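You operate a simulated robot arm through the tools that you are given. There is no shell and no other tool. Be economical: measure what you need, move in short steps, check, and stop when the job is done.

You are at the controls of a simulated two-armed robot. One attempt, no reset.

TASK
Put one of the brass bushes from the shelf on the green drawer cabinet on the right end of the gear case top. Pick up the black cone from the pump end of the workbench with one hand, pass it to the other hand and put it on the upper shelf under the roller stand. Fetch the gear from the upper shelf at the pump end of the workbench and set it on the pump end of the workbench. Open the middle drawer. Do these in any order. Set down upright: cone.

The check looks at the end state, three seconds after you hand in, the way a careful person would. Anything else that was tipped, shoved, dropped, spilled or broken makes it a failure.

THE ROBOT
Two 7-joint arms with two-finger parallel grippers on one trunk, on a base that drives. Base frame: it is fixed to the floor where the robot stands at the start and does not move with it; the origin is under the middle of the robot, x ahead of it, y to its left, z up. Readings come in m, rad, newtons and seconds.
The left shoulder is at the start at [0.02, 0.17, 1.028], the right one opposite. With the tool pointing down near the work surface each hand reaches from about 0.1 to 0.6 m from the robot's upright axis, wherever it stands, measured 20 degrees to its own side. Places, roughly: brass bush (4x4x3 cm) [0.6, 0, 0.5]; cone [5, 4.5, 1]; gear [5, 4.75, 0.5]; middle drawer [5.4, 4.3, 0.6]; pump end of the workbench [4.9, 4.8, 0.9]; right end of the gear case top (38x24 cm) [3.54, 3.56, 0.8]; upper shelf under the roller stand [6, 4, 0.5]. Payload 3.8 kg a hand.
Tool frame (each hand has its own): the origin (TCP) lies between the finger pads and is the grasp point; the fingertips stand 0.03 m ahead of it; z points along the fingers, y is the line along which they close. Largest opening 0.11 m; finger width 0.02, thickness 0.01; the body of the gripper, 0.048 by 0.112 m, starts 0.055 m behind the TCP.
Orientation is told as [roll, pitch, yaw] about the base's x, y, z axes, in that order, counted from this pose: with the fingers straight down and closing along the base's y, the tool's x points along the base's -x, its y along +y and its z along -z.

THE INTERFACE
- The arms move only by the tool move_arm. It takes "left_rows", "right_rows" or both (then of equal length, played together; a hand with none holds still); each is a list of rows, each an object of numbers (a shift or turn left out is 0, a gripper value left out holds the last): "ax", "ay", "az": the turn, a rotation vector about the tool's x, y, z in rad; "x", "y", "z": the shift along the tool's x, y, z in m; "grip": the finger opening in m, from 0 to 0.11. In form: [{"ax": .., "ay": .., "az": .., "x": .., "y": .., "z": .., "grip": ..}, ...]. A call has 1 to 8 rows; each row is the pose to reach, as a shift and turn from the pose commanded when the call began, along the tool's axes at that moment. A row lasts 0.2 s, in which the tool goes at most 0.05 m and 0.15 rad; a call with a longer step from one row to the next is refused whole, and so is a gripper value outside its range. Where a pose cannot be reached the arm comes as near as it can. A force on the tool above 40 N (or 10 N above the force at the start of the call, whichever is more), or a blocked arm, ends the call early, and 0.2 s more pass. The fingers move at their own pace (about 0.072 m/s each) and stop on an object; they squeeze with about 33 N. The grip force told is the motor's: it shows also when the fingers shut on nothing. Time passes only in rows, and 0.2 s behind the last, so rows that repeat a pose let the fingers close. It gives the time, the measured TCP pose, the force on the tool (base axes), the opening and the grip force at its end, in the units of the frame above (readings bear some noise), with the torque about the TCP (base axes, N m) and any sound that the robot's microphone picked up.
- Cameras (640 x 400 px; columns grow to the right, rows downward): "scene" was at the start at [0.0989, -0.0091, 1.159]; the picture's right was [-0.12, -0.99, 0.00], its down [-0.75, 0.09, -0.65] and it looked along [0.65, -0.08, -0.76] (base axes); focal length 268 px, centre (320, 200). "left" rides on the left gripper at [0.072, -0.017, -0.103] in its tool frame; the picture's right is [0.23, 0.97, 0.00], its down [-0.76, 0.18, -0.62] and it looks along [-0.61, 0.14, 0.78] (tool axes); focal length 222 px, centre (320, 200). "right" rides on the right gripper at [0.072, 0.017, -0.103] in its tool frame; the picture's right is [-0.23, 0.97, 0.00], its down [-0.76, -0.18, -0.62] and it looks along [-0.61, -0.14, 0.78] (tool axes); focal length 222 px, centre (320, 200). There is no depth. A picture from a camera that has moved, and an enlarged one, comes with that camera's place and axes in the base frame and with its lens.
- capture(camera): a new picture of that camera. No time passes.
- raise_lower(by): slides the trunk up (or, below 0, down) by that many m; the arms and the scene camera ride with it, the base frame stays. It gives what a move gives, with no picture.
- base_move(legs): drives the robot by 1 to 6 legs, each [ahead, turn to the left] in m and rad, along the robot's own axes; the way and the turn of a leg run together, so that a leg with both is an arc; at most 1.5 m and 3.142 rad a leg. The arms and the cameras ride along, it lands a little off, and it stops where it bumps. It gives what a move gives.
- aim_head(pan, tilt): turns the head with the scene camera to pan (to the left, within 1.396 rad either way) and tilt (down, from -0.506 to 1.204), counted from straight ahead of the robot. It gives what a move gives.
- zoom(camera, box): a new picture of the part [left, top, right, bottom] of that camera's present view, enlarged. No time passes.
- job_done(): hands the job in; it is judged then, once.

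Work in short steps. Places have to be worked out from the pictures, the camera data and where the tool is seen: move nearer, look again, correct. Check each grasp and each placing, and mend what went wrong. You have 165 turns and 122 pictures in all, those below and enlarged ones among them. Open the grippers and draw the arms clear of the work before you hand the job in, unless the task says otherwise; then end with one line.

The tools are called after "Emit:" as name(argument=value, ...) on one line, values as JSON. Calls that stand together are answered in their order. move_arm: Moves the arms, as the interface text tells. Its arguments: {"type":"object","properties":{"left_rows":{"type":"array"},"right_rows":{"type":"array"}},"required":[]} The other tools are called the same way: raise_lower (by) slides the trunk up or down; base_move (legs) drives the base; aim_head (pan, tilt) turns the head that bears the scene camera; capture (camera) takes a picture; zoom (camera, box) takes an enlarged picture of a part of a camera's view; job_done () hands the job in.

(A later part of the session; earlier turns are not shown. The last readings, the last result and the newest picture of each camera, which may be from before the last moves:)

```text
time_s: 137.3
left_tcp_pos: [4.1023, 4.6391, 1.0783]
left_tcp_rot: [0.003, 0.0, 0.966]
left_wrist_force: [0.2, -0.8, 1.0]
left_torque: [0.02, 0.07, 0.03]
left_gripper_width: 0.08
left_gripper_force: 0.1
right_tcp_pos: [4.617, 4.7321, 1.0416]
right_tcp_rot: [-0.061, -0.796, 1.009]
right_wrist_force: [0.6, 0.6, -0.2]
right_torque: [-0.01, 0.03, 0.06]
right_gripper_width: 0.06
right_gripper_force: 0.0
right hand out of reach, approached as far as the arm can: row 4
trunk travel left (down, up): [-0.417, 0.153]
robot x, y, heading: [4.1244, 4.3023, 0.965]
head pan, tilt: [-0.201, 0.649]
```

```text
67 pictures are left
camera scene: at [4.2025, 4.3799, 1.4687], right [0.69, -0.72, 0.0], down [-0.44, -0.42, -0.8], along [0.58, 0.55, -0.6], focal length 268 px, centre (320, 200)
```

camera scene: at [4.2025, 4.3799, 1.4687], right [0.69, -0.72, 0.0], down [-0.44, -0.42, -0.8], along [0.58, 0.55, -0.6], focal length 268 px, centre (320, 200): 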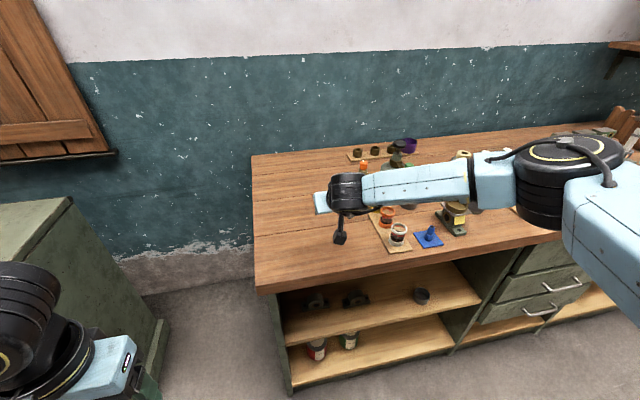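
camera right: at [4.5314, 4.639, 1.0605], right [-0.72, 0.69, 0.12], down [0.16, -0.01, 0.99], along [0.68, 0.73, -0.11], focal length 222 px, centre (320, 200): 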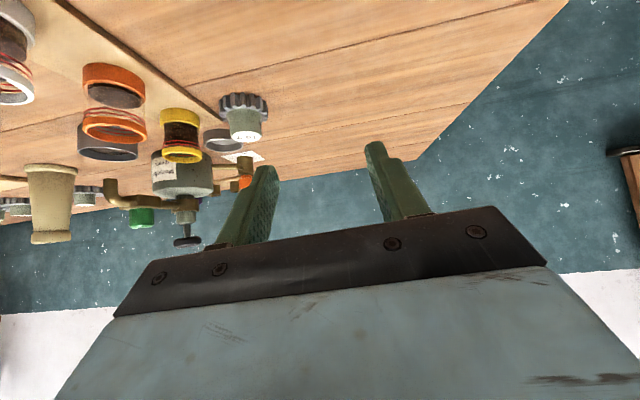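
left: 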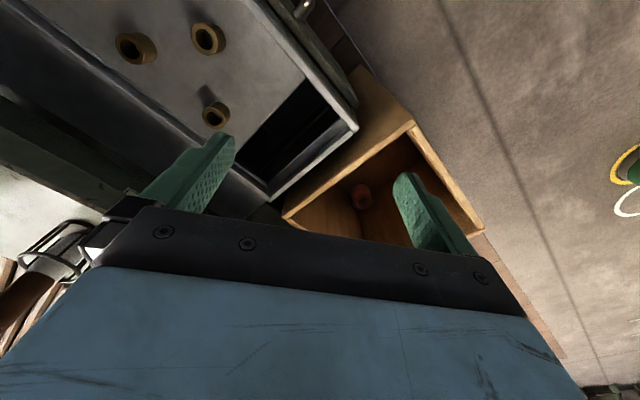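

The gear stands upright on the bench, though it looks a bit right of where I expected. I back off and check the whole bench area.

Emit:
raise_lower(by=0.1)

Emit:
base_move(legs=[[-0.3, 0]])

Emit:
aim_head(pan=0.0, tilt=0.5)

Emit:
capture(camera="scene")

```text
time_s: 138.6
left_tcp_pos: [4.1014, 4.6409, 1.1776]
left_tcp_rot: [0.001, 0.0, 0.968]
left_wrist_force: [-0.3, -0.2, -0.2]
left_torque: [-0.02, 0.01, 0.01]
left_gripper_width: 0.08
left_gripper_force: 0.0
right_tcp_pos: [4.6144, 4.732, 1.1411]
right_tcp_rot: [-0.062, -0.795, 1.012]
right_wrist_force: [-0.2, -0.6, 0.6]
right_torque: [0.03, 0.04, -0.02]
right_gripper_width: 0.0597
right_gripper_force: 0.0
trunk travel left (down, up): [-0.517, 0.053]
robot x, y, heading: [4.1265, 4.3048, 0.965]
head pan, tilt: [-0.201, 0.649]
```

```text
time_s: 140.7
left_tcp_pos: [3.9276, 4.392, 1.1776]
left_tcp_rot: [-0.001, 0.001, 0.975]
left_wrist_force: [0.1, -0.1, -0.1]
left_torque: [0.0, -0.03, 0.02]
left_gripper_width: 0.0801
left_gripper_force: 0.1
right_tcp_pos: [4.439, 4.4879, 1.1413]
right_tcp_rot: [-0.064, -0.794, 1.02]
right_wrist_force: [-0.2, -0.7, 0.3]
right_torque: [0.01, 0.04, -0.02]
right_gripper_width: 0.0598
right_gripper_force: 0.0
trunk travel left (down, up): [-0.517, 0.053]
robot x, y, heading: [3.9537, 4.0574, 0.97]
head pan, tilt: [-0.201, 0.649]
```

```text
time_s: 141.4
left_tcp_pos: [3.9282, 4.3924, 1.1779]
left_tcp_rot: [0.0, 0.002, 0.974]
left_wrist_force: [-0.5, 0.1, 0.6]
left_torque: [0.01, -0.02, -0.01]
left_gripper_width: 0.0801
left_gripper_force: 0.0
right_tcp_pos: [4.4407, 4.4881, 1.1406]
right_tcp_rot: [-0.062, -0.794, 1.02]
right_wrist_force: [0.1, 0.2, 0.0]
right_torque: [-0.02, -0.01, 0.02]
right_gripper_width: 0.0601
right_gripper_force: 0.1
trunk travel left (down, up): [-0.517, 0.053]
robot x, y, heading: [3.9548, 4.0575, 0.972]
head pan, tilt: [0.0, 0.499]
```

```text
66 pictures are left
camera scene: at [4.0181, 4.1492, 1.582], right [0.82, -0.57, 0.0], down [-0.27, -0.4, -0.88], along [0.5, 0.72, -0.48], focal length 268 px, centre (320, 200)
```

scene: 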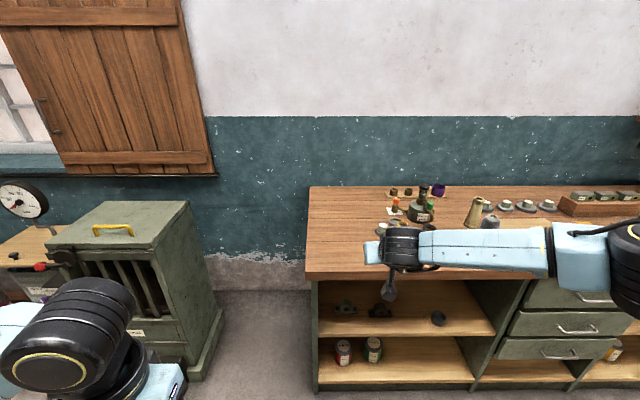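

The arm still hides it. I bring the right hand back to pointing down, and pull it in.

Emit:
move_arm(right_rows=[{"x": 0.01, "z": -0.02}, {"ay": 0.13, "x": 0.02, "z": -0.04}, {"ay": 0.26, "x": 0.03, "z": -0.06}, {"ay": 0.39, "x": 0.04, "z": -0.07}, {"ay": 0.52, "x": 0.05, "z": -0.08}, {"ay": 0.65, "x": 0.06, "z": -0.09}, {"ay": 0.79, "x": 0.07, "z": -0.1, "y": -0.03}])

Emit:
capture(camera="scene")

```text
time_s: 143.0
left_tcp_pos: [3.9281, 4.3921, 1.1791]
left_tcp_rot: [0.002, 0.002, 0.975]
left_wrist_force: [-0.1, -0.5, 0.7]
left_torque: [0.02, 0.0, -0.01]
left_gripper_width: 0.0803
left_gripper_force: 0.0
right_tcp_pos: [4.3993, 4.3731, 1.1625]
right_tcp_rot: [-0.042, -0.003, 0.978]
right_wrist_force: [0.0, -0.1, -0.4]
right_torque: [0.02, 0.01, 0.02]
right_gripper_width: 0.0597
right_gripper_force: 0.2
trunk travel left (down, up): [-0.517, 0.053]
robot x, y, heading: [3.9556, 4.059, 0.975]
head pan, tilt: [0.0, 0.499]
```

```text
65 pictures are left
camera scene: at [4.0192, 4.1481, 1.5821], right [0.83, -0.56, 0.0], down [-0.27, -0.39, -0.88], along [0.5, 0.72, -0.48], focal length 268 px, centre (320, 200)
```

scene: 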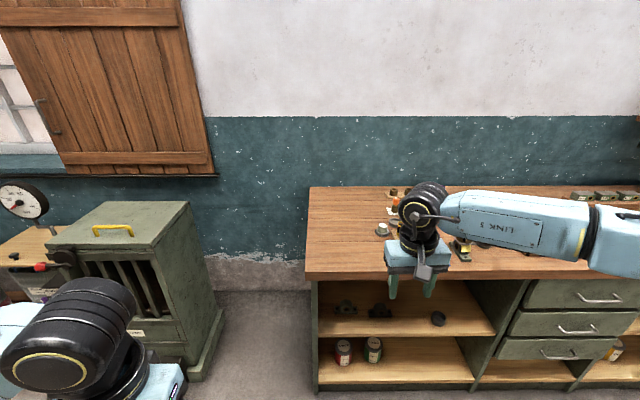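

I see the gear at about (381,230) and zoom to check its neighbours.

Emit:
zoom(camera="scene", box=[340, 180, 468, 260])

Emit:
capture(camera="right")

```text
5.00 times, centred on (404, 220) of scene
camera zoom: at [4.0192, 4.1481, 1.5821], right [0.83, -0.56, 0.0], down [-0.27, -0.39, -0.88], along [0.5, 0.72, -0.48], focal length 1340 px, centre (-100, 100)
```

zoom: 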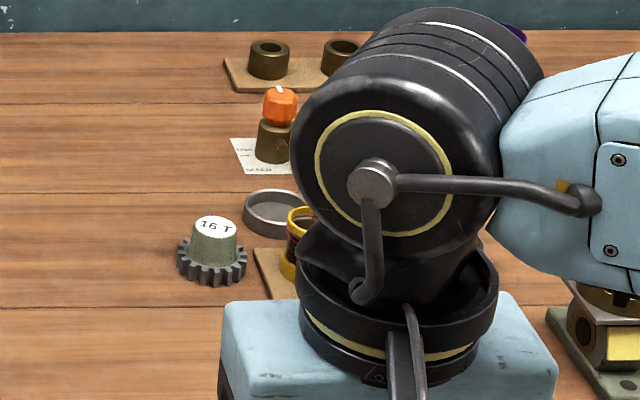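

```text
63 pictures are left
camera right: at [4.3397, 4.324, 1.2642], right [-0.68, 0.73, -0.04], down [0.55, 0.54, 0.63], along [0.49, 0.41, -0.77], focal length 222 px, centre (320, 200)
```

right: 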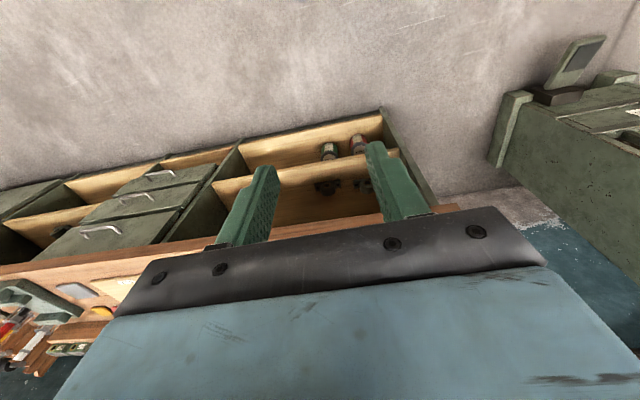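

The gear stands upright and clear of everything, and the lid hasn't moved. Next the cone: I pull the right hand in and drive to face it so the left hand can reach.

Emit:
move_arm(right_rows=[{"x": 0.04, "z": -0.02}, {"x": 0.08, "z": -0.03}, {"x": 0.12, "z": -0.03}, {"x": 0.15, "z": -0.03}])

Emit:
base_move(legs=[[0, -1.293], [0.841, 0], [0, 1.304]])

Emit:
aim_head(pan=0.0, tilt=0.55)

Emit:
capture(camera="scene")

```text
time_s: 144.0
left_tcp_pos: [3.9285, 4.3924, 1.1792]
left_tcp_rot: [0.0, 0.002, 0.974]
left_wrist_force: [-0.4, -0.2, 0.2]
left_torque: [0.04, 0.02, -0.02]
left_gripper_width: 0.0801
left_gripper_force: 0.0
right_tcp_pos: [4.3102, 4.2462, 1.1905]
right_tcp_rot: [-0.043, -0.008, 0.976]
right_wrist_force: [0.3, 0.1, 0.1]
right_torque: [-0.03, -0.01, -0.02]
right_gripper_width: 0.0599
right_gripper_force: 0.1
trunk travel left (down, up): [-0.517, 0.053]
robot x, y, heading: [3.9566, 4.0526, 0.969]
head pan, tilt: [0.0, 0.499]
```

```text
time_s: 155.0
left_tcp_pos: [4.7319, 4.1046, 1.179]
left_tcp_rot: [-0.001, 0.002, 0.955]
left_wrist_force: [0.0, 1.0, 0.9]
left_torque: [0.04, -0.02, 0.01]
left_gripper_width: 0.0797
left_gripper_force: 0.0
right_tcp_pos: [5.1102, 3.9524, 1.1914]
right_tcp_rot: [-0.044, -0.005, 0.956]
right_wrist_force: [-0.1, -0.7, -0.4]
right_torque: [0.03, 0.0, -0.02]
right_gripper_width: 0.0599
right_gripper_force: 0.1
trunk travel left (down, up): [-0.517, 0.053]
robot x, y, heading: [4.7527, 3.7679, 0.952]
head pan, tilt: [0.0, 0.499]
```

```text
time_s: 155.6
left_tcp_pos: [4.7325, 4.1046, 1.1785]
left_tcp_rot: [0.001, 0.0, 0.955]
left_wrist_force: [-0.5, -0.3, 0.1]
left_torque: [-0.05, 0.01, 0.03]
left_gripper_width: 0.0799
left_gripper_force: 0.1
right_tcp_pos: [5.1126, 3.9512, 1.1916]
right_tcp_rot: [-0.041, -0.005, 0.959]
right_wrist_force: [-0.5, -0.2, -0.3]
right_torque: [-0.01, 0.03, -0.02]
right_gripper_width: 0.0601
right_gripper_force: 0.1
trunk travel left (down, up): [-0.517, 0.053]
robot x, y, heading: [4.7525, 3.7696, 0.946]
head pan, tilt: [0.0, 0.55]
```

```text
62 pictures are left
camera scene: at [4.8161, 3.8584, 1.5775], right [0.81, -0.58, 0.0], down [-0.3, -0.42, -0.85], along [0.5, 0.69, -0.52], focal length 268 px, centre (320, 200)
```

scene: 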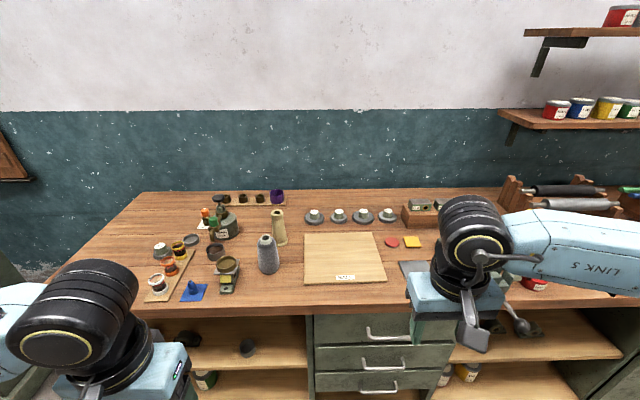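

The cone base reads at (5.073,4.512), top z ≈ 1.025. I move 0.25 m closer and align squarely.

Emit:
base_move(legs=[[0, 0.037], [0.25, 0]])

Emit:
aim_head(pan=0.1, tilt=0.8)

Emit:
capture(camera="scene")

Emit:
capture(camera="left")

```text
time_s: 157.8
left_tcp_pos: [4.8548, 4.3123, 1.178]
left_tcp_rot: [0.0, 0.003, 0.994]
left_wrist_force: [0.3, 0.4, 0.6]
left_torque: [-0.02, 0.02, 0.0]
left_gripper_width: 0.0801
left_gripper_force: 0.0
right_tcp_pos: [5.2403, 4.1739, 1.1912]
right_tcp_rot: [-0.044, -0.004, 0.994]
right_wrist_force: [-0.3, 0.0, -0.1]
right_torque: [-0.01, 0.0, 0.0]
right_gripper_width: 0.0599
right_gripper_force: 0.0
trunk travel left (down, up): [-0.517, 0.053]
robot x, y, heading: [4.8888, 3.9776, 0.99]
head pan, tilt: [0.0, 0.55]
```

```text
time_s: 158.6
left_tcp_pos: [4.8551, 4.3109, 1.1783]
left_tcp_rot: [0.001, 0.0, 0.993]
left_wrist_force: [0.0, -0.5, 0.3]
left_torque: [0.05, -0.02, 0.02]
left_gripper_width: 0.0801
left_gripper_force: 0.2
right_tcp_pos: [5.2396, 4.1738, 1.1925]
right_tcp_rot: [-0.043, -0.005, 0.994]
right_wrist_force: [-0.3, 0.6, 0.8]
right_torque: [-0.05, -0.02, -0.02]
right_gripper_width: 0.0601
right_gripper_force: 0.0
trunk travel left (down, up): [-0.517, 0.053]
robot x, y, heading: [4.89, 3.9749, 0.99]
head pan, tilt: [0.099, 0.799]
```

```text
61 pictures are left
camera scene: at [4.9374, 4.0647, 1.5562], right [0.89, -0.46, 0.0], down [-0.33, -0.63, -0.7], along [0.32, 0.62, -0.72], focal length 268 px, centre (320, 200)
```

scene: 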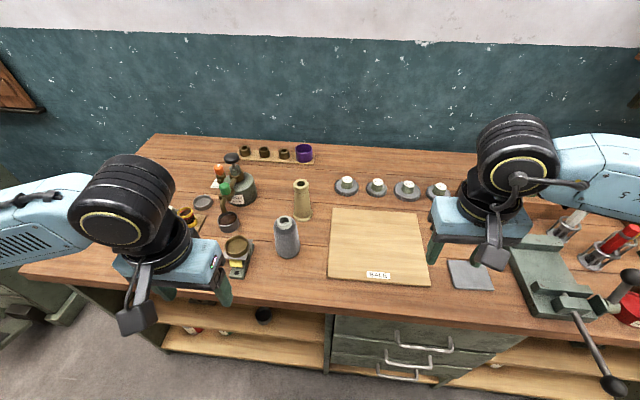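

```text
60 pictures are left
camera left: at [4.8303, 4.2403, 1.281], right [-0.94, 0.34, 0.0], down [0.27, 0.74, 0.62], along [0.21, 0.59, -0.78], focal length 222 px, centre (320, 200)
```

left: 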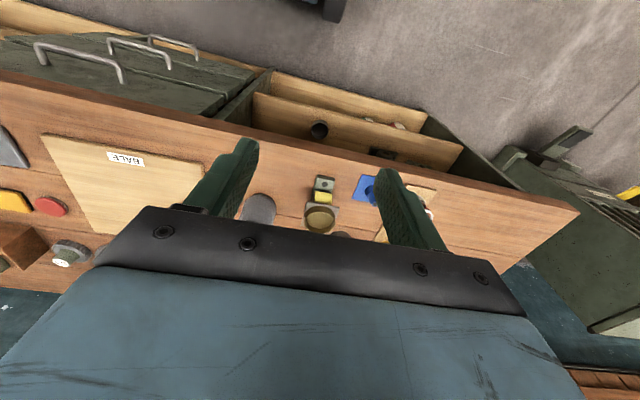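

Cone at about (5.062,4.501). I bring the left hand over it.

Emit:
move_arm(left_rows=[{"x": -0.04, "y": -0.01}, {"x": -0.08, "y": -0.02}, {"x": -0.12, "y": -0.03}, {"x": -0.16, "y": -0.04}, {"x": -0.2, "y": -0.05}, {"x": -0.24, "y": -0.06}, {"x": -0.273, "y": -0.07}])

Emit:
capture(camera="left")

Emit:
capture(camera="scene")

```text
time_s: 160.2
left_tcp_pos: [5.0619, 4.5026, 1.1758]
left_tcp_rot: [0.002, 0.001, 0.992]
left_wrist_force: [0.6, 0.4, -1.3]
left_torque: [-0.01, 0.04, -0.04]
left_gripper_width: 0.0801
left_gripper_force: 0.0
right_tcp_pos: [5.242, 4.1753, 1.1904]
right_tcp_rot: [-0.044, -0.005, 0.995]
right_wrist_force: [0.0, -0.8, -1.0]
right_torque: [0.02, 0.03, -0.01]
right_gripper_width: 0.0601
right_gripper_force: 0.0
trunk travel left (down, up): [-0.517, 0.053]
robot x, y, heading: [4.8896, 3.9764, 0.99]
head pan, tilt: [0.099, 0.799]
```

```text
59 pictures are left
camera left: at [5.038, 4.4328, 1.2782], right [-0.94, 0.34, 0.0], down [0.27, 0.74, 0.62], along [0.21, 0.58, -0.78], focal length 222 px, centre (320, 200)
```

left: 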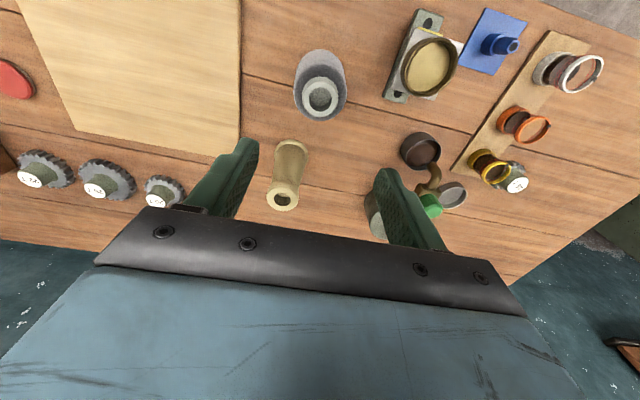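

```text
58 pictures are left
camera scene: at [4.9386, 4.0651, 1.5561], right [0.89, -0.46, 0.0], down [-0.33, -0.64, -0.7], along [0.32, 0.62, -0.72], focal length 268 px, centre (320, 200)
```

scene: 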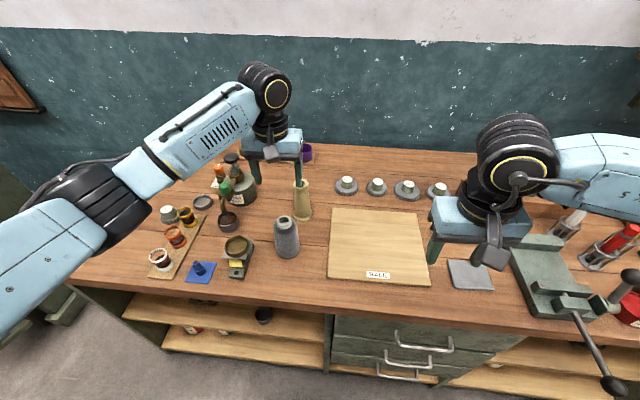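

Triangulating both views puts the cone top at (5.057,4.483), z ≈ 1.045. I correct and descend to TCP z ≈ 1.03.

Emit:
move_arm(left_rows=[{"x": 0.019, "y": -0.005}, {"x": 0.019, "y": -0.005, "z": 0.04}, {"x": 0.019, "y": -0.005, "z": 0.08}, {"x": 0.019, "y": -0.005, "z": 0.11}])

Emit:
capture(camera="left")

Emit:
zoom(camera="scene", box=[200, 120, 360, 280])

```text
time_s: 161.2
left_tcp_pos: [5.0558, 4.4839, 1.0678]
left_tcp_rot: [-0.001, 0.001, 0.992]
left_wrist_force: [0.1, 0.4, -1.0]
left_torque: [-0.03, 0.01, 0.0]
left_gripper_width: 0.08
left_gripper_force: 0.1
right_tcp_pos: [5.2411, 4.1734, 1.1913]
right_tcp_rot: [-0.042, -0.004, 0.997]
right_wrist_force: [0.4, -0.6, 0.7]
right_torque: [0.0, -0.01, 0.0]
right_gripper_width: 0.0599
right_gripper_force: 0.1
trunk travel left (down, up): [-0.517, 0.053]
robot x, y, heading: [4.8883, 3.9765, 0.988]
head pan, tilt: [0.099, 0.799]
```

```text
57 pictures are left
camera left: at [5.0317, 4.4138, 1.1709], right [-0.94, 0.34, 0.0], down [0.27, 0.73, 0.62], along [0.21, 0.59, -0.78], focal length 222 px, centre (320, 200)
```

left: 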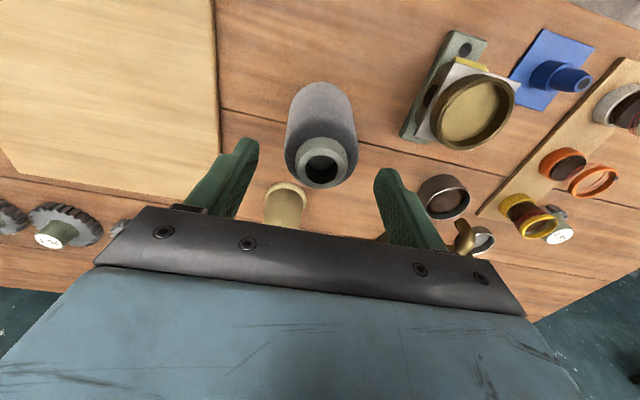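

```text
2.50 times, centred on (280, 200) of scene
camera zoom: at [4.9379, 4.0652, 1.5561], right [0.89, -0.46, 0.0], down [-0.33, -0.64, -0.7], along [0.32, 0.62, -0.72], focal length 670 px, centre (420, 200)
```

zoom: 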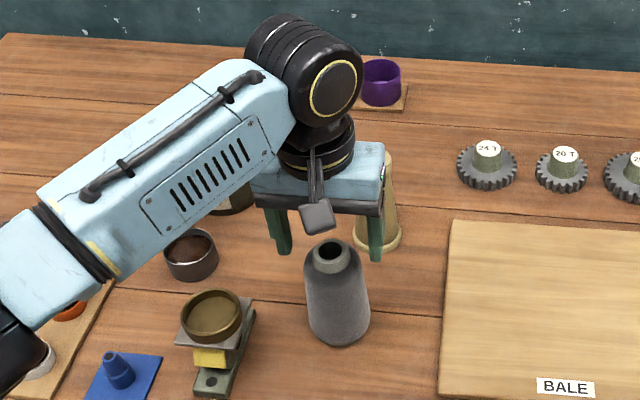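

Aligned. I descend to TCP z 1.02 and close on the cone's upper body.

Emit:
move_arm(left_rows=[{"z": 0.025, "x": 0.002}, {"z": 0.048, "x": 0.002}, {"z": 0.048, "x": 0.002, "grip": 0.03}, {"z": 0.048, "x": 0.002}, {"z": 0.048, "x": 0.002}, {"z": 0.048, "x": 0.002}])

Emit:
capture(camera="left")

```text
time_s: 162.6
left_tcp_pos: [5.0534, 4.4816, 1.0197]
left_tcp_rot: [0.0, 0.003, 0.994]
left_wrist_force: [-0.6, -0.4, -0.5]
left_torque: [-0.02, 0.02, 0.02]
left_gripper_width: 0.0605
left_gripper_force: 32.8
right_tcp_pos: [5.2404, 4.1743, 1.1903]
right_tcp_rot: [-0.044, -0.005, 0.995]
right_wrist_force: [-0.7, -0.2, -0.2]
right_torque: [0.02, -0.01, -0.03]
right_gripper_width: 0.0601
right_gripper_force: 0.0
trunk travel left (down, up): [-0.517, 0.053]
robot x, y, heading: [4.8858, 3.9774, 0.99]
head pan, tilt: [0.099, 0.799]
```

```text
55 pictures are left
camera left: at [5.0292, 4.4111, 1.1232], right [-0.94, 0.34, 0.0], down [0.27, 0.74, 0.62], along [0.21, 0.58, -0.78], focal length 222 px, centre (320, 200)
```

left: 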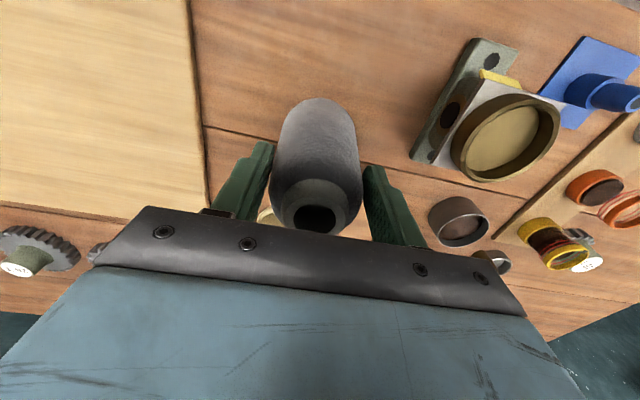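

Gripped at 60 mm. I lift 0.13 m and bring it right to about 0.55 m ahead of the robot centre, over the clear board, for the handover.

Emit:
move_arm(left_rows=[{"z": -0.04}, {"z": -0.085}, {"z": -0.13}, {"z": -0.13, "y": -0.036}, {"z": -0.13, "y": -0.072, "x": -0.01}, {"z": -0.13, "y": -0.106, "x": -0.036}])

Emit:
capture(camera="scene")

Emit:
capture(camera="left")

```text
time_s: 164.0
left_tcp_pos: [5.1663, 4.4532, 1.1491]
left_tcp_rot: [0.0, 0.002, 0.995]
left_wrist_force: [0.1, 0.5, -1.3]
left_torque: [-0.02, 0.04, -0.01]
left_gripper_width: 0.0604
left_gripper_force: 32.3
right_tcp_pos: [5.2416, 4.1733, 1.1916]
right_tcp_rot: [-0.042, -0.006, 0.994]
right_wrist_force: [0.4, -0.1, -0.3]
right_torque: [0.02, 0.01, -0.01]
right_gripper_width: 0.0598
right_gripper_force: 0.0
trunk travel left (down, up): [-0.517, 0.053]
robot x, y, heading: [4.8846, 3.975, 0.99]
head pan, tilt: [0.099, 0.799]
```

```text
54 pictures are left
camera scene: at [4.9397, 4.0647, 1.5561], right [0.89, -0.46, 0.0], down [-0.33, -0.64, -0.7], along [0.32, 0.62, -0.72], focal length 268 px, centre (320, 200)
```

scene: 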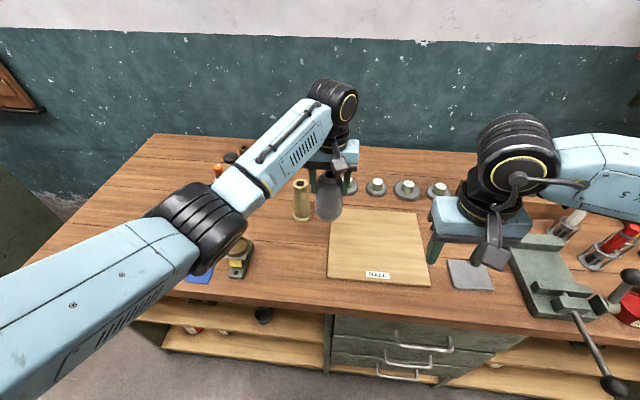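

```text
53 pictures are left
camera left: at [5.1412, 4.3817, 1.2519], right [-0.94, 0.34, 0.0], down [0.27, 0.74, 0.62], along [0.21, 0.59, -0.78], focal length 222 px, centre (320, 200)
```

left: 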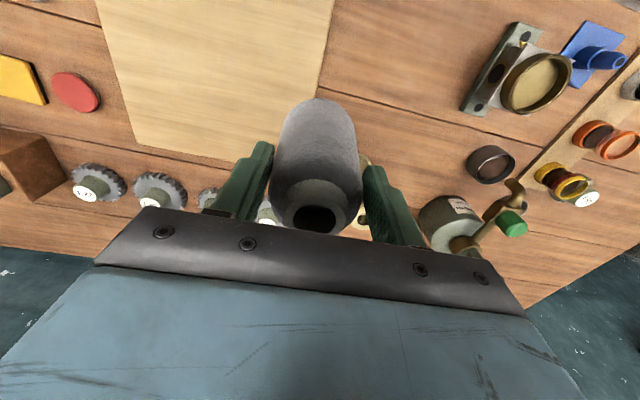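

The cone is held firm and vertical, with its axis at (5.167,4.45) and base z ≈ 1.025. I bring the right hand, yawed left and tilted, to a pre-grasp point 0.13 m short of the cone's lower body.

Emit:
move_arm(right_rows=[{"ax": -0.026, "ay": -0.112, "az": -0.061, "x": -0.009, "y": 0.022, "z": 0.018, "grip": 0.1}, {"ax": -0.051, "ay": -0.225, "az": -0.122, "x": -0.018, "y": 0.044, "z": 0.035}, {"ax": -0.077, "ay": -0.337, "az": -0.182, "x": -0.027, "y": 0.066, "z": 0.052}, {"ax": -0.103, "ay": -0.449, "az": -0.243, "x": -0.036, "y": 0.088, "z": 0.07}, {"ax": -0.129, "ay": -0.561, "az": -0.304, "x": -0.045, "y": 0.11, "z": 0.087}, {"ax": -0.154, "ay": -0.674, "az": -0.365, "x": -0.054, "y": 0.131, "z": 0.104}, {"ax": -0.18, "ay": -0.786, "az": -0.4256, "x": -0.0625, "y": 0.153, "z": 0.1216}])

Emit:
capture(camera="right")

Emit:
capture(camera="scene")

```text
time_s: 165.6
left_tcp_pos: [5.1622, 4.4551, 1.1489]
left_tcp_rot: [-0.003, 0.0, 0.997]
left_wrist_force: [0.5, 0.3, -0.7]
left_torque: [-0.06, -0.01, 0.02]
left_gripper_width: 0.0607
left_gripper_force: 33.5
right_tcp_pos: [5.1309, 4.3086, 1.0766]
right_tcp_rot: [0.002, -0.742, 1.442]
right_wrist_force: [0.7, -0.3, -0.8]
right_torque: [0.01, -0.02, -0.04]
right_gripper_width: 0.0998
right_gripper_force: 0.1
right hand out of reach, approached as far as the arm can: row 7
trunk travel left (down, up): [-0.517, 0.053]
robot x, y, heading: [4.8873, 3.9748, 0.989]
head pan, tilt: [0.099, 0.799]
```

```text
52 pictures are left
camera right: at [5.0987, 4.1891, 1.1031], right [-0.94, 0.29, 0.16], down [0.2, 0.12, 0.97], along [0.26, 0.95, -0.17], focal length 222 px, centre (320, 200)
```

right: 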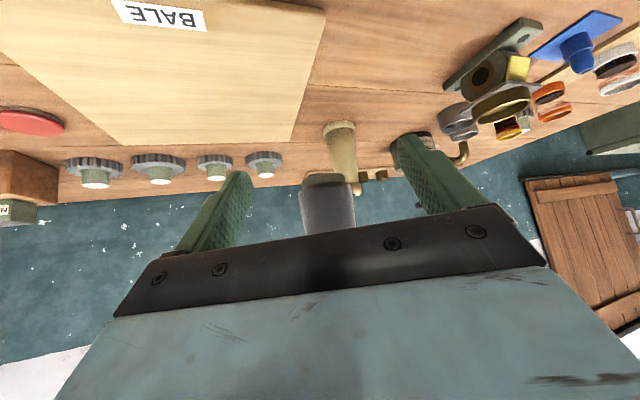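

```text
51 pictures are left
camera scene: at [4.9355, 4.068, 1.5561], right [0.89, -0.46, 0.0], down [-0.33, -0.64, -0.7], along [0.32, 0.62, -0.72], focal length 268 px, centre (320, 200)
```

scene: 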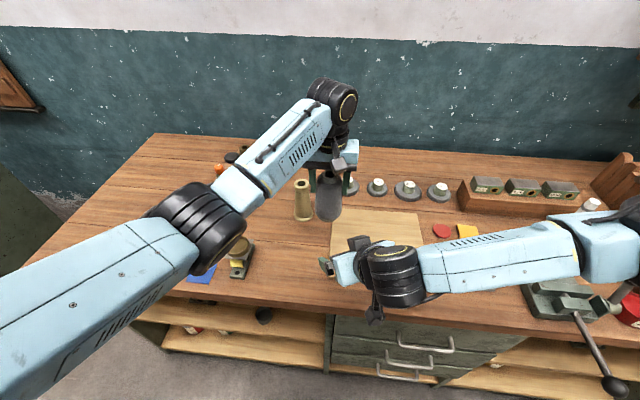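

The right hand is lined up: the cone is 0.145 m ahead and 14 mm to the right. I advance around its lower body.

Emit:
move_arm(right_rows=[{"x": -0.02, "y": -0.012, "z": 0.018}, {"x": -0.045, "y": -0.0136, "z": 0.042}, {"x": -0.07, "y": -0.0136, "z": 0.067}, {"x": -0.085, "y": -0.0136, "z": 0.082}, {"x": -0.095, "y": -0.0136, "z": 0.093}])

Emit:
capture(camera="right")

Emit:
zoom(camera="scene", box=[240, 100, 440, 300])

```text
time_s: 166.8
left_tcp_pos: [5.1649, 4.4527, 1.15]
left_tcp_rot: [-0.001, 0.004, 0.994]
left_wrist_force: [0.3, 0.5, -1.1]
left_torque: [-0.02, 0.02, -0.01]
left_gripper_width: 0.0605
left_gripper_force: 33.2
right_tcp_pos: [5.1637, 4.4376, 1.072]
right_tcp_rot: [0.004, -0.743, 1.438]
right_wrist_force: [-0.2, 0.8, 0.0]
right_torque: [-0.03, 0.02, 0.02]
right_gripper_width: 0.1002
right_gripper_force: 0.1
trunk travel left (down, up): [-0.517, 0.053]
robot x, y, heading: [4.8875, 3.9754, 0.99]
head pan, tilt: [0.099, 0.799]
```

```text
50 pictures are left
camera right: at [5.1321, 4.3178, 1.0992], right [-0.94, 0.29, 0.16], down [0.2, 0.12, 0.97], along [0.27, 0.95, -0.17], focal length 222 px, centre (320, 200)
```

right: 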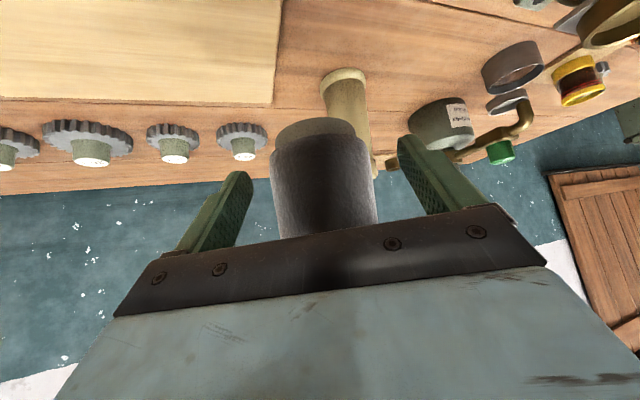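

```text
2.00 times, centred on (340, 200) of scene
camera zoom: at [4.9375, 4.0655, 1.5561], right [0.89, -0.46, 0.0], down [-0.33, -0.64, -0.7], along [0.32, 0.62, -0.72], focal length 536 px, centre (280, 200)
```

zoom: 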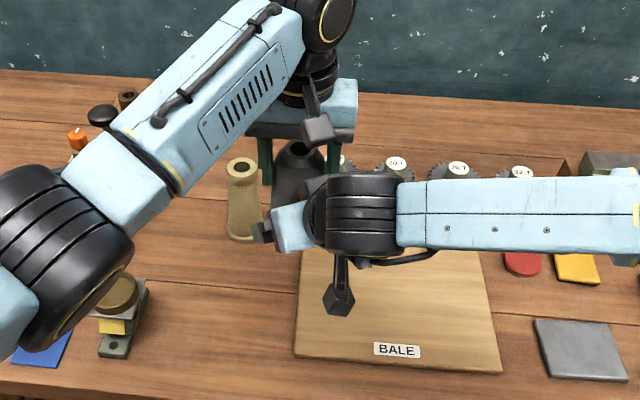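

The cone is centred between the right fingers with its axis ~13 mm ahead of the TCP. I close the right gripper.

Emit:
move_arm(right_rows=[{"grip": 0.04}, {"grip": 0.04}, {"grip": 0.04}, {"grip": 0.04}])

Emit:
capture(camera="right")

```text
time_s: 167.8
left_tcp_pos: [5.1634, 4.452, 1.1502]
left_tcp_rot: [0.002, 0.002, 0.994]
left_wrist_force: [-6.3, -3.6, 1.1]
left_torque: [-0.21, 0.36, 0.06]
left_gripper_width: 0.0605
left_gripper_force: 32.7
right_tcp_pos: [5.1655, 4.4375, 1.0719]
right_tcp_rot: [0.003, -0.742, 1.437]
right_wrist_force: [5.6, 3.0, -1.3]
right_torque: [-0.14, 0.15, -0.22]
right_gripper_width: 0.0674
right_gripper_force: 33.1
trunk travel left (down, up): [-0.517, 0.053]
robot x, y, heading: [4.8869, 3.9736, 0.993]
head pan, tilt: [0.099, 0.799]
```

```text
48 pictures are left
camera right: at [5.1328, 4.3173, 1.099], right [-0.94, 0.29, 0.16], down [0.2, 0.11, 0.97], along [0.27, 0.95, -0.17], focal length 222 px, centre (320, 200)
```

right: 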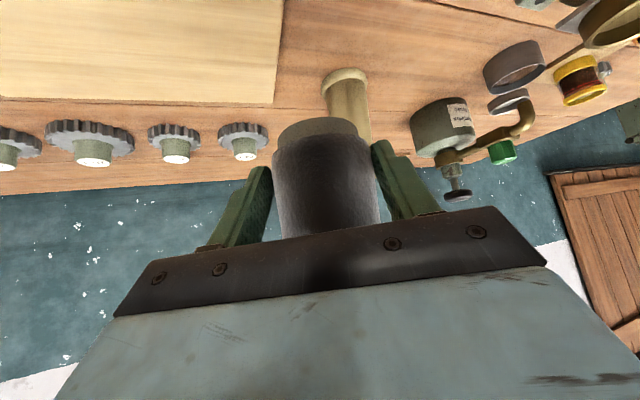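

Both hands hold the cone. I open the left fingers and lift the left hand straight up.

Emit:
move_arm(left_rows=[{"grip": 0.09}, {"grip": 0.09}, {"grip": 0.09}, {"z": -0.03}, {"z": -0.07}, {"z": -0.11}, {"z": -0.15}])

Emit:
capture(camera="left")

Emit:
capture(camera="right")

```text
time_s: 169.4
left_tcp_pos: [5.1623, 4.4518, 1.3016]
left_tcp_rot: [-0.001, 0.002, 0.991]
left_wrist_force: [0.5, 0.1, 0.6]
left_torque: [-0.01, -0.01, -0.01]
left_gripper_width: 0.09
left_gripper_force: 0.1
right_tcp_pos: [5.1641, 4.4365, 1.0729]
right_tcp_rot: [0.005, -0.745, 1.439]
right_wrist_force: [0.7, 0.5, 0.4]
right_torque: [-0.04, -0.04, -0.02]
right_gripper_width: 0.0676
right_gripper_force: 32.8
trunk travel left (down, up): [-0.517, 0.053]
robot x, y, heading: [4.8871, 3.9736, 0.991]
head pan, tilt: [0.099, 0.799]
```

```text
47 pictures are left
camera left: at [5.137, 4.382, 1.4044], right [-0.94, 0.34, 0.0], down [0.27, 0.74, 0.62], along [0.21, 0.59, -0.78], focal length 222 px, centre (320, 200)
```

left: 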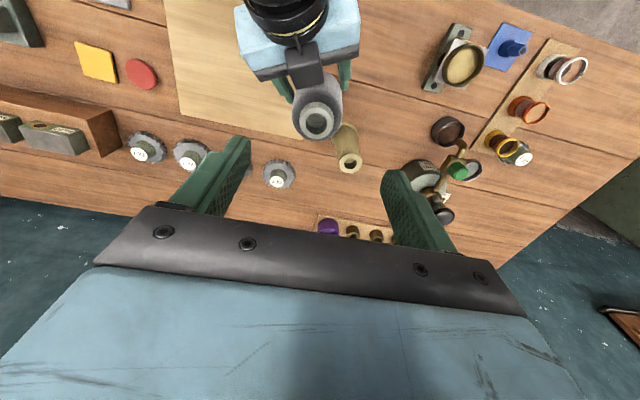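

```text
46 pictures are left
camera right: at [5.1321, 4.3168, 1.0993], right [-0.94, 0.29, 0.16], down [0.2, 0.11, 0.97], along [0.27, 0.95, -0.17], focal length 222 px, centre (320, 200)
```

right: 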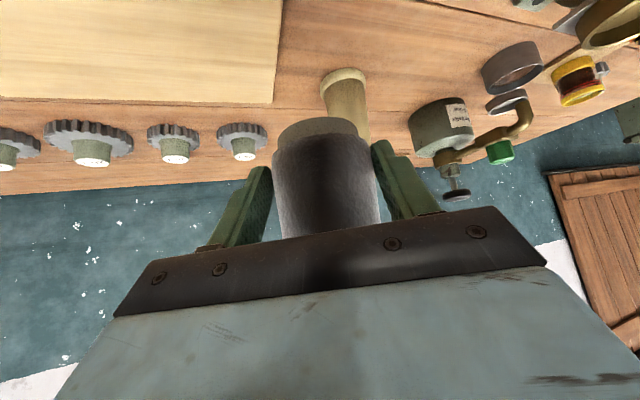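

The handover worked; the right hand holds the cone vertical. I retract the left hand, back the base off and look at the shelf under the roller stand.

Emit:
move_arm(left_rows=[{"x": 0.04, "y": 0.02, "grip": 0.06}, {"x": 0.08, "y": 0.04}, {"x": 0.12, "y": 0.06}, {"x": 0.16, "y": 0.08}, {"x": 0.2, "y": 0.1}, {"x": 0.24, "y": 0.12}])

Emit:
base_move(legs=[[-0.35, 0]])

Emit:
aim_head(pan=-0.7, tilt=0.6)

Emit:
capture(camera="scene")

```text
time_s: 170.8
left_tcp_pos: [4.9312, 4.3163, 1.2988]
left_tcp_rot: [-0.002, 0.001, 0.994]
left_wrist_force: [-0.7, -0.7, 0.0]
left_torque: [0.01, 0.02, 0.01]
left_gripper_width: 0.0598
left_gripper_force: 0.1
right_tcp_pos: [5.1621, 4.4359, 1.0726]
right_tcp_rot: [0.002, -0.743, 1.439]
right_wrist_force: [0.6, 0.2, 0.1]
right_torque: [-0.05, 0.03, -0.03]
right_gripper_width: 0.0674
right_gripper_force: 32.9
trunk travel left (down, up): [-0.517, 0.053]
robot x, y, heading: [4.8862, 3.9755, 0.989]
head pan, tilt: [0.099, 0.799]
```

```text
time_s: 173.1
left_tcp_pos: [4.7384, 4.0216, 1.2989]
left_tcp_rot: [0.0, 0.0, 0.994]
left_wrist_force: [-0.6, -0.6, 0.3]
left_torque: [0.06, -0.02, -0.02]
left_gripper_width: 0.0602
left_gripper_force: 0.1
right_tcp_pos: [4.9691, 4.1415, 1.072]
right_tcp_rot: [0.007, -0.743, 1.44]
right_wrist_force: [-0.6, -0.1, -0.8]
right_torque: [-0.06, -0.02, 0.0]
right_gripper_width: 0.0675
right_gripper_force: 32.7
trunk travel left (down, up): [-0.517, 0.053]
robot x, y, heading: [4.696, 3.6805, 0.994]
head pan, tilt: [0.099, 0.799]
```

```text
time_s: 174.2
left_tcp_pos: [4.7381, 4.0225, 1.2992]
left_tcp_rot: [0.0, 0.002, 0.994]
left_wrist_force: [-0.2, 0.7, -0.7]
left_torque: [-0.02, 0.02, -0.02]
left_gripper_width: 0.0604
left_gripper_force: 0.0
right_tcp_pos: [4.97, 4.1419, 1.073]
right_tcp_rot: [0.005, -0.742, 1.438]
right_wrist_force: [-1.2, 0.6, 0.3]
right_torque: [-0.05, 0.02, -0.06]
right_gripper_width: 0.0672
right_gripper_force: 32.9
trunk travel left (down, up): [-0.517, 0.053]
robot x, y, heading: [4.6947, 3.6779, 0.991]
head pan, tilt: [-0.7, 0.6]
```

```text
45 pictures are left
camera scene: at [4.7907, 3.7232, 1.573], right [0.29, -0.96, 0.0], down [-0.54, -0.16, -0.82], along [0.79, 0.24, -0.57], focal length 268 px, centre (320, 200)
```

scene: 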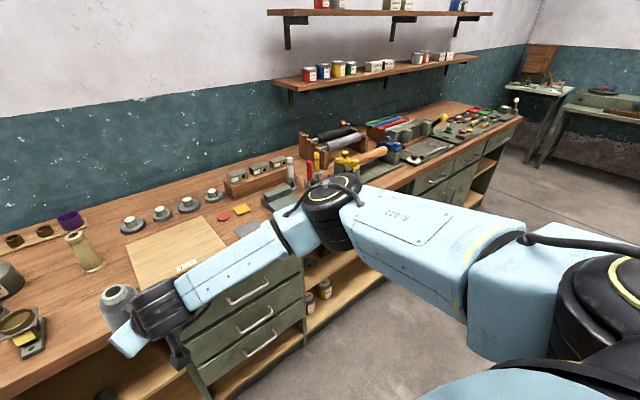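

The roller stand is on the bench at about (6.2,4.06); its shelf compartment is just right of the drawers. I drive 0.55 m parallel to the bench and face it again.

Emit:
base_move(legs=[[0, -1.576], [0.55, 0], [0, 1.576]])

Emit:
aim_head(pan=-0.25, tilt=0.7)

Emit:
capture(camera="scene")

```text
time_s: 184.9
left_tcp_pos: [5.1949, 3.7494, 1.2991]
left_tcp_rot: [0.001, 0.001, 1.052]
left_wrist_force: [0.2, -0.5, 0.6]
left_torque: [-0.01, -0.01, 0.01]
left_gripper_width: 0.0599
left_gripper_force: 0.0
right_tcp_pos: [5.42, 3.8821, 1.0718]
right_tcp_rot: [0.005, -0.744, 1.498]
right_wrist_force: [0.1, -0.6, -0.1]
right_torque: [-0.07, 0.0, -0.01]
right_gripper_width: 0.0674
right_gripper_force: 32.9
trunk travel left (down, up): [-0.517, 0.053]
robot x, y, heading: [5.1733, 3.4071, 1.053]
head pan, tilt: [-0.7, 0.6]
```

```text
time_s: 185.8
left_tcp_pos: [5.1953, 3.7502, 1.2982]
left_tcp_rot: [0.0, 0.003, 1.052]
left_wrist_force: [-0.4, 0.5, 0.4]
left_torque: [0.01, 0.01, -0.01]
left_gripper_width: 0.0601
left_gripper_force: 0.1
right_tcp_pos: [5.4196, 3.8827, 1.0725]
right_tcp_rot: [0.004, -0.741, 1.499]
right_wrist_force: [-0.2, 0.3, -0.4]
right_torque: [-0.01, -0.02, 0.01]
right_gripper_width: 0.0671
right_gripper_force: 32.9
trunk travel left (down, up): [-0.517, 0.053]
robot x, y, heading: [5.1713, 3.4056, 1.05]
head pan, tilt: [-0.25, 0.7]
```

```text
44 pictures are left
camera scene: at [5.242, 3.4854, 1.5644], right [0.72, -0.7, 0.0], down [-0.45, -0.46, -0.77], along [0.53, 0.55, -0.64], focal length 268 px, centre (320, 200)
```

scene: 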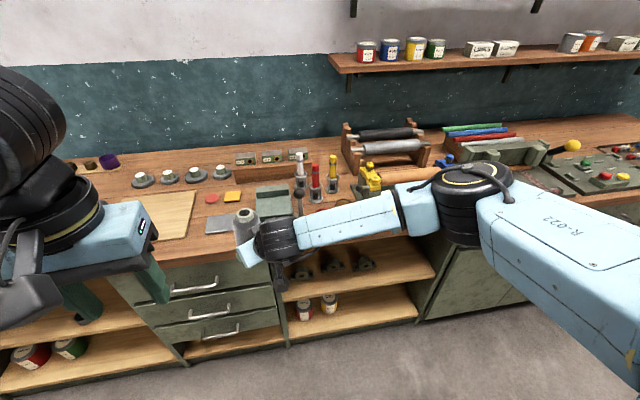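

I zoom on the shelf to see its contents.

Emit:
zoom(camera="scene", box=[250, 210, 450, 335])

```text
3.20 times, centred on (350, 272) of scene
camera zoom: at [5.242, 3.4854, 1.5644], right [0.72, -0.7, 0.0], down [-0.45, -0.46, -0.77], along [0.53, 0.55, -0.64], focal length 857 px, centre (224, -32)
```

zoom: 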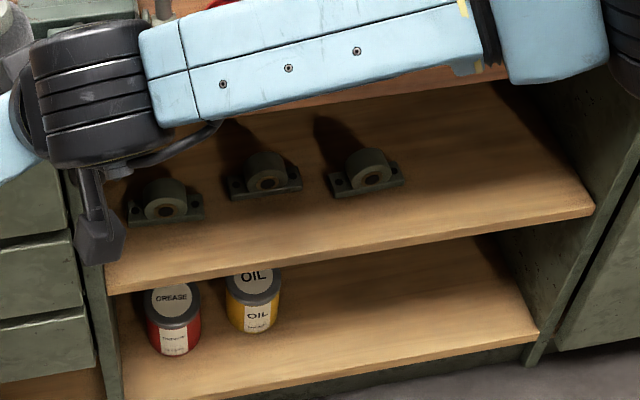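

The free right part of the upper shelf (along 1.83–2.08) suits the cone; the target is at along 1.95, 0.13 inside. I reposition in front of it at a standoff.

Emit:
base_move(legs=[[0, 1.098], [-0.3675, 0], [0, -1.162]])

Emit:
raise_lower(by=-0.25)

Emit:
capture(camera="scene")

```text
time_s: 193.8
left_tcp_pos: [5.4185, 3.433, 1.2989]
left_tcp_rot: [-0.001, 0.002, 0.993]
left_wrist_force: [-0.8, 0.4, 0.2]
left_torque: [0.0, 0.05, 0.0]
left_gripper_width: 0.0601
left_gripper_force: 0.0
right_tcp_pos: [5.6487, 3.5526, 1.0721]
right_tcp_rot: [0.005, -0.743, 1.438]
right_wrist_force: [0.1, -0.4, 0.0]
right_torque: [-0.05, 0.02, 0.0]
right_gripper_width: 0.0672
right_gripper_force: 33.1
trunk travel left (down, up): [-0.517, 0.053]
robot x, y, heading: [5.3722, 3.0886, 0.995]
head pan, tilt: [-0.25, 0.7]
```

```text
time_s: 196.4
left_tcp_pos: [5.4168, 3.4345, 1.0488]
left_tcp_rot: [0.0, 0.002, 0.993]
left_wrist_force: [-0.7, -0.1, 0.0]
left_torque: [0.03, 0.0, 0.01]
left_gripper_width: 0.0598
left_gripper_force: 0.0
right_tcp_pos: [5.65, 3.553, 0.822]
right_tcp_rot: [0.004, -0.742, 1.439]
right_wrist_force: [-0.4, -0.4, 0.2]
right_torque: [-0.02, 0.02, 0.02]
right_gripper_width: 0.067
right_gripper_force: 32.7
trunk travel left (down, up): [-0.267, 0.303]
robot x, y, heading: [5.3725, 3.0896, 0.989]
head pan, tilt: [-0.25, 0.7]
```

```text
42 pictures are left
camera scene: at [5.4477, 3.1669, 1.3145], right [0.67, -0.74, 0.0], down [-0.48, -0.43, -0.76], along [0.56, 0.52, -0.64], focal length 268 px, centre (320, 200)
```

scene: 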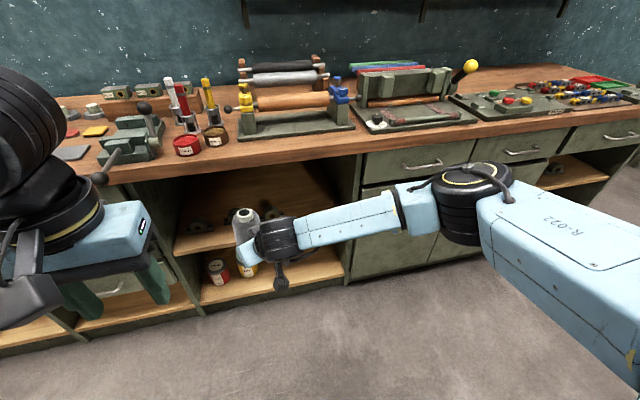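

The roller stand sits right above this compartment. I turn the hand to point straight at the bench and move it 0.2 m right of centre, 0.68 m ahead.

Emit:
move_arm(right_rows=[{"ax": 0.038, "az": 0.0415, "x": 0.0, "y": -0.033, "z": 0.005}, {"ax": 0.076, "az": 0.083, "y": -0.066, "z": 0.01}, {"ax": 0.114, "az": 0.1245, "y": -0.099, "z": 0.015}, {"ax": 0.152, "az": 0.166, "y": -0.131, "z": 0.021}, {"ax": 0.19, "az": 0.2075, "y": -0.164, "z": 0.026}, {"ax": 0.228, "az": 0.249, "y": -0.197, "z": 0.032}, {"ax": 0.266, "az": 0.2905, "y": -0.23, "z": 0.037}, {"ax": 0.304, "az": 0.332, "x": -0.0018, "y": -0.2617, "z": 0.0424}])

Emit:
raise_lower(by=-0.217)

Emit:
aim_head(pan=-0.1, tilt=0.5)

Emit:
capture(camera="scene")

Emit:
capture(camera="right")

```text
time_s: 198.2
left_tcp_pos: [5.4173, 3.4343, 1.0478]
left_tcp_rot: [-0.001, 0.001, 0.992]
left_wrist_force: [0.5, -0.2, -0.1]
left_torque: [-0.02, -0.03, 0.01]
left_gripper_width: 0.0602
left_gripper_force: 0.1
right_tcp_pos: [5.9118, 3.5482, 0.7928]
right_tcp_rot: [0.005, -0.742, 0.989]
right_wrist_force: [0.1, 0.5, 0.4]
right_torque: [-0.03, 0.04, 0.01]
right_gripper_width: 0.067
right_gripper_force: 33.0
trunk travel left (down, up): [-0.267, 0.303]
robot x, y, heading: [5.3751, 3.0925, 0.985]
head pan, tilt: [-0.25, 0.7]
```

```text
time_s: 200.5
left_tcp_pos: [5.4165, 3.434, 0.832]
left_tcp_rot: [0.001, 0.001, 0.994]
left_wrist_force: [-0.7, 0.1, -0.9]
left_torque: [0.0, 0.01, 0.02]
left_gripper_width: 0.0602
left_gripper_force: 0.0
right_tcp_pos: [5.9122, 3.5486, 0.5759]
right_tcp_rot: [0.005, -0.742, 0.987]
right_wrist_force: [0.2, -0.2, -0.5]
right_torque: [-0.02, 0.02, 0.02]
right_gripper_width: 0.067
right_gripper_force: 32.7
trunk travel left (down, up): [-0.05, 0.52]
robot x, y, heading: [5.3756, 3.094, 0.989]
head pan, tilt: [-0.25, 0.7]
```

```text
time_s: 201.2
left_tcp_pos: [5.4171, 3.434, 0.8313]
left_tcp_rot: [-0.002, 0.002, 0.993]
left_wrist_force: [0.7, 0.7, -0.4]
left_torque: [-0.02, -0.02, -0.01]
left_gripper_width: 0.0601
left_gripper_force: 0.0
right_tcp_pos: [5.9118, 3.548, 0.5752]
right_tcp_rot: [0.005, -0.741, 0.988]
right_wrist_force: [0.2, 0.2, -0.3]
right_torque: [-0.05, 0.04, -0.01]
right_gripper_width: 0.0672
right_gripper_force: 32.8
trunk travel left (down, up): [-0.05, 0.52]
robot x, y, heading: [5.3725, 3.0944, 0.993]
head pan, tilt: [-0.099, 0.499]
```

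```text
41 pictures are left
camera scene: at [5.4423, 3.1803, 1.115], right [0.78, -0.63, 0.0], down [-0.3, -0.37, -0.88], along [0.55, 0.68, -0.48], focal length 268 px, centre (320, 200)
```

scene: 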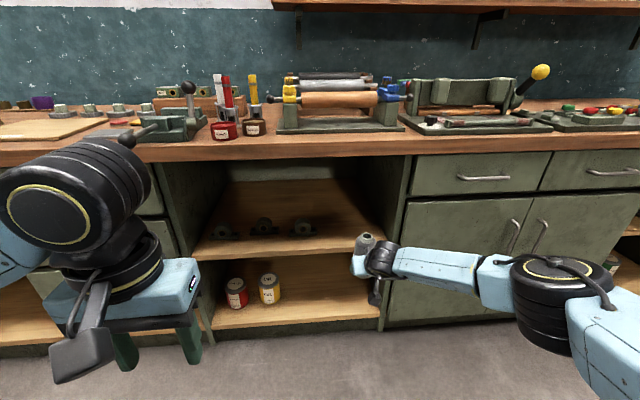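

```text
40 pictures are left
camera right: at [5.8306, 3.4545, 0.6019], right [-0.72, 0.67, 0.16], down [0.23, 0.02, 0.97], along [0.65, 0.74, -0.17], focal length 222 px, centre (320, 200)
```

right: 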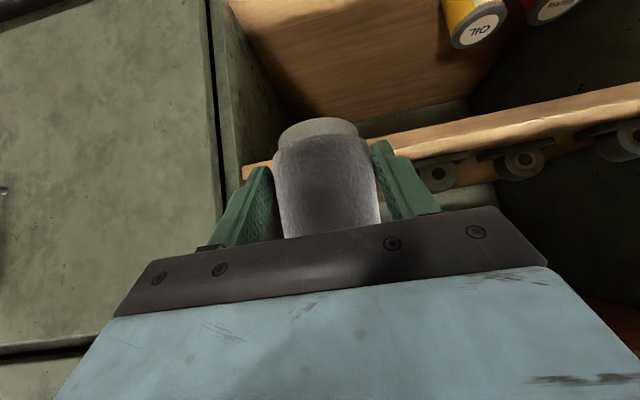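

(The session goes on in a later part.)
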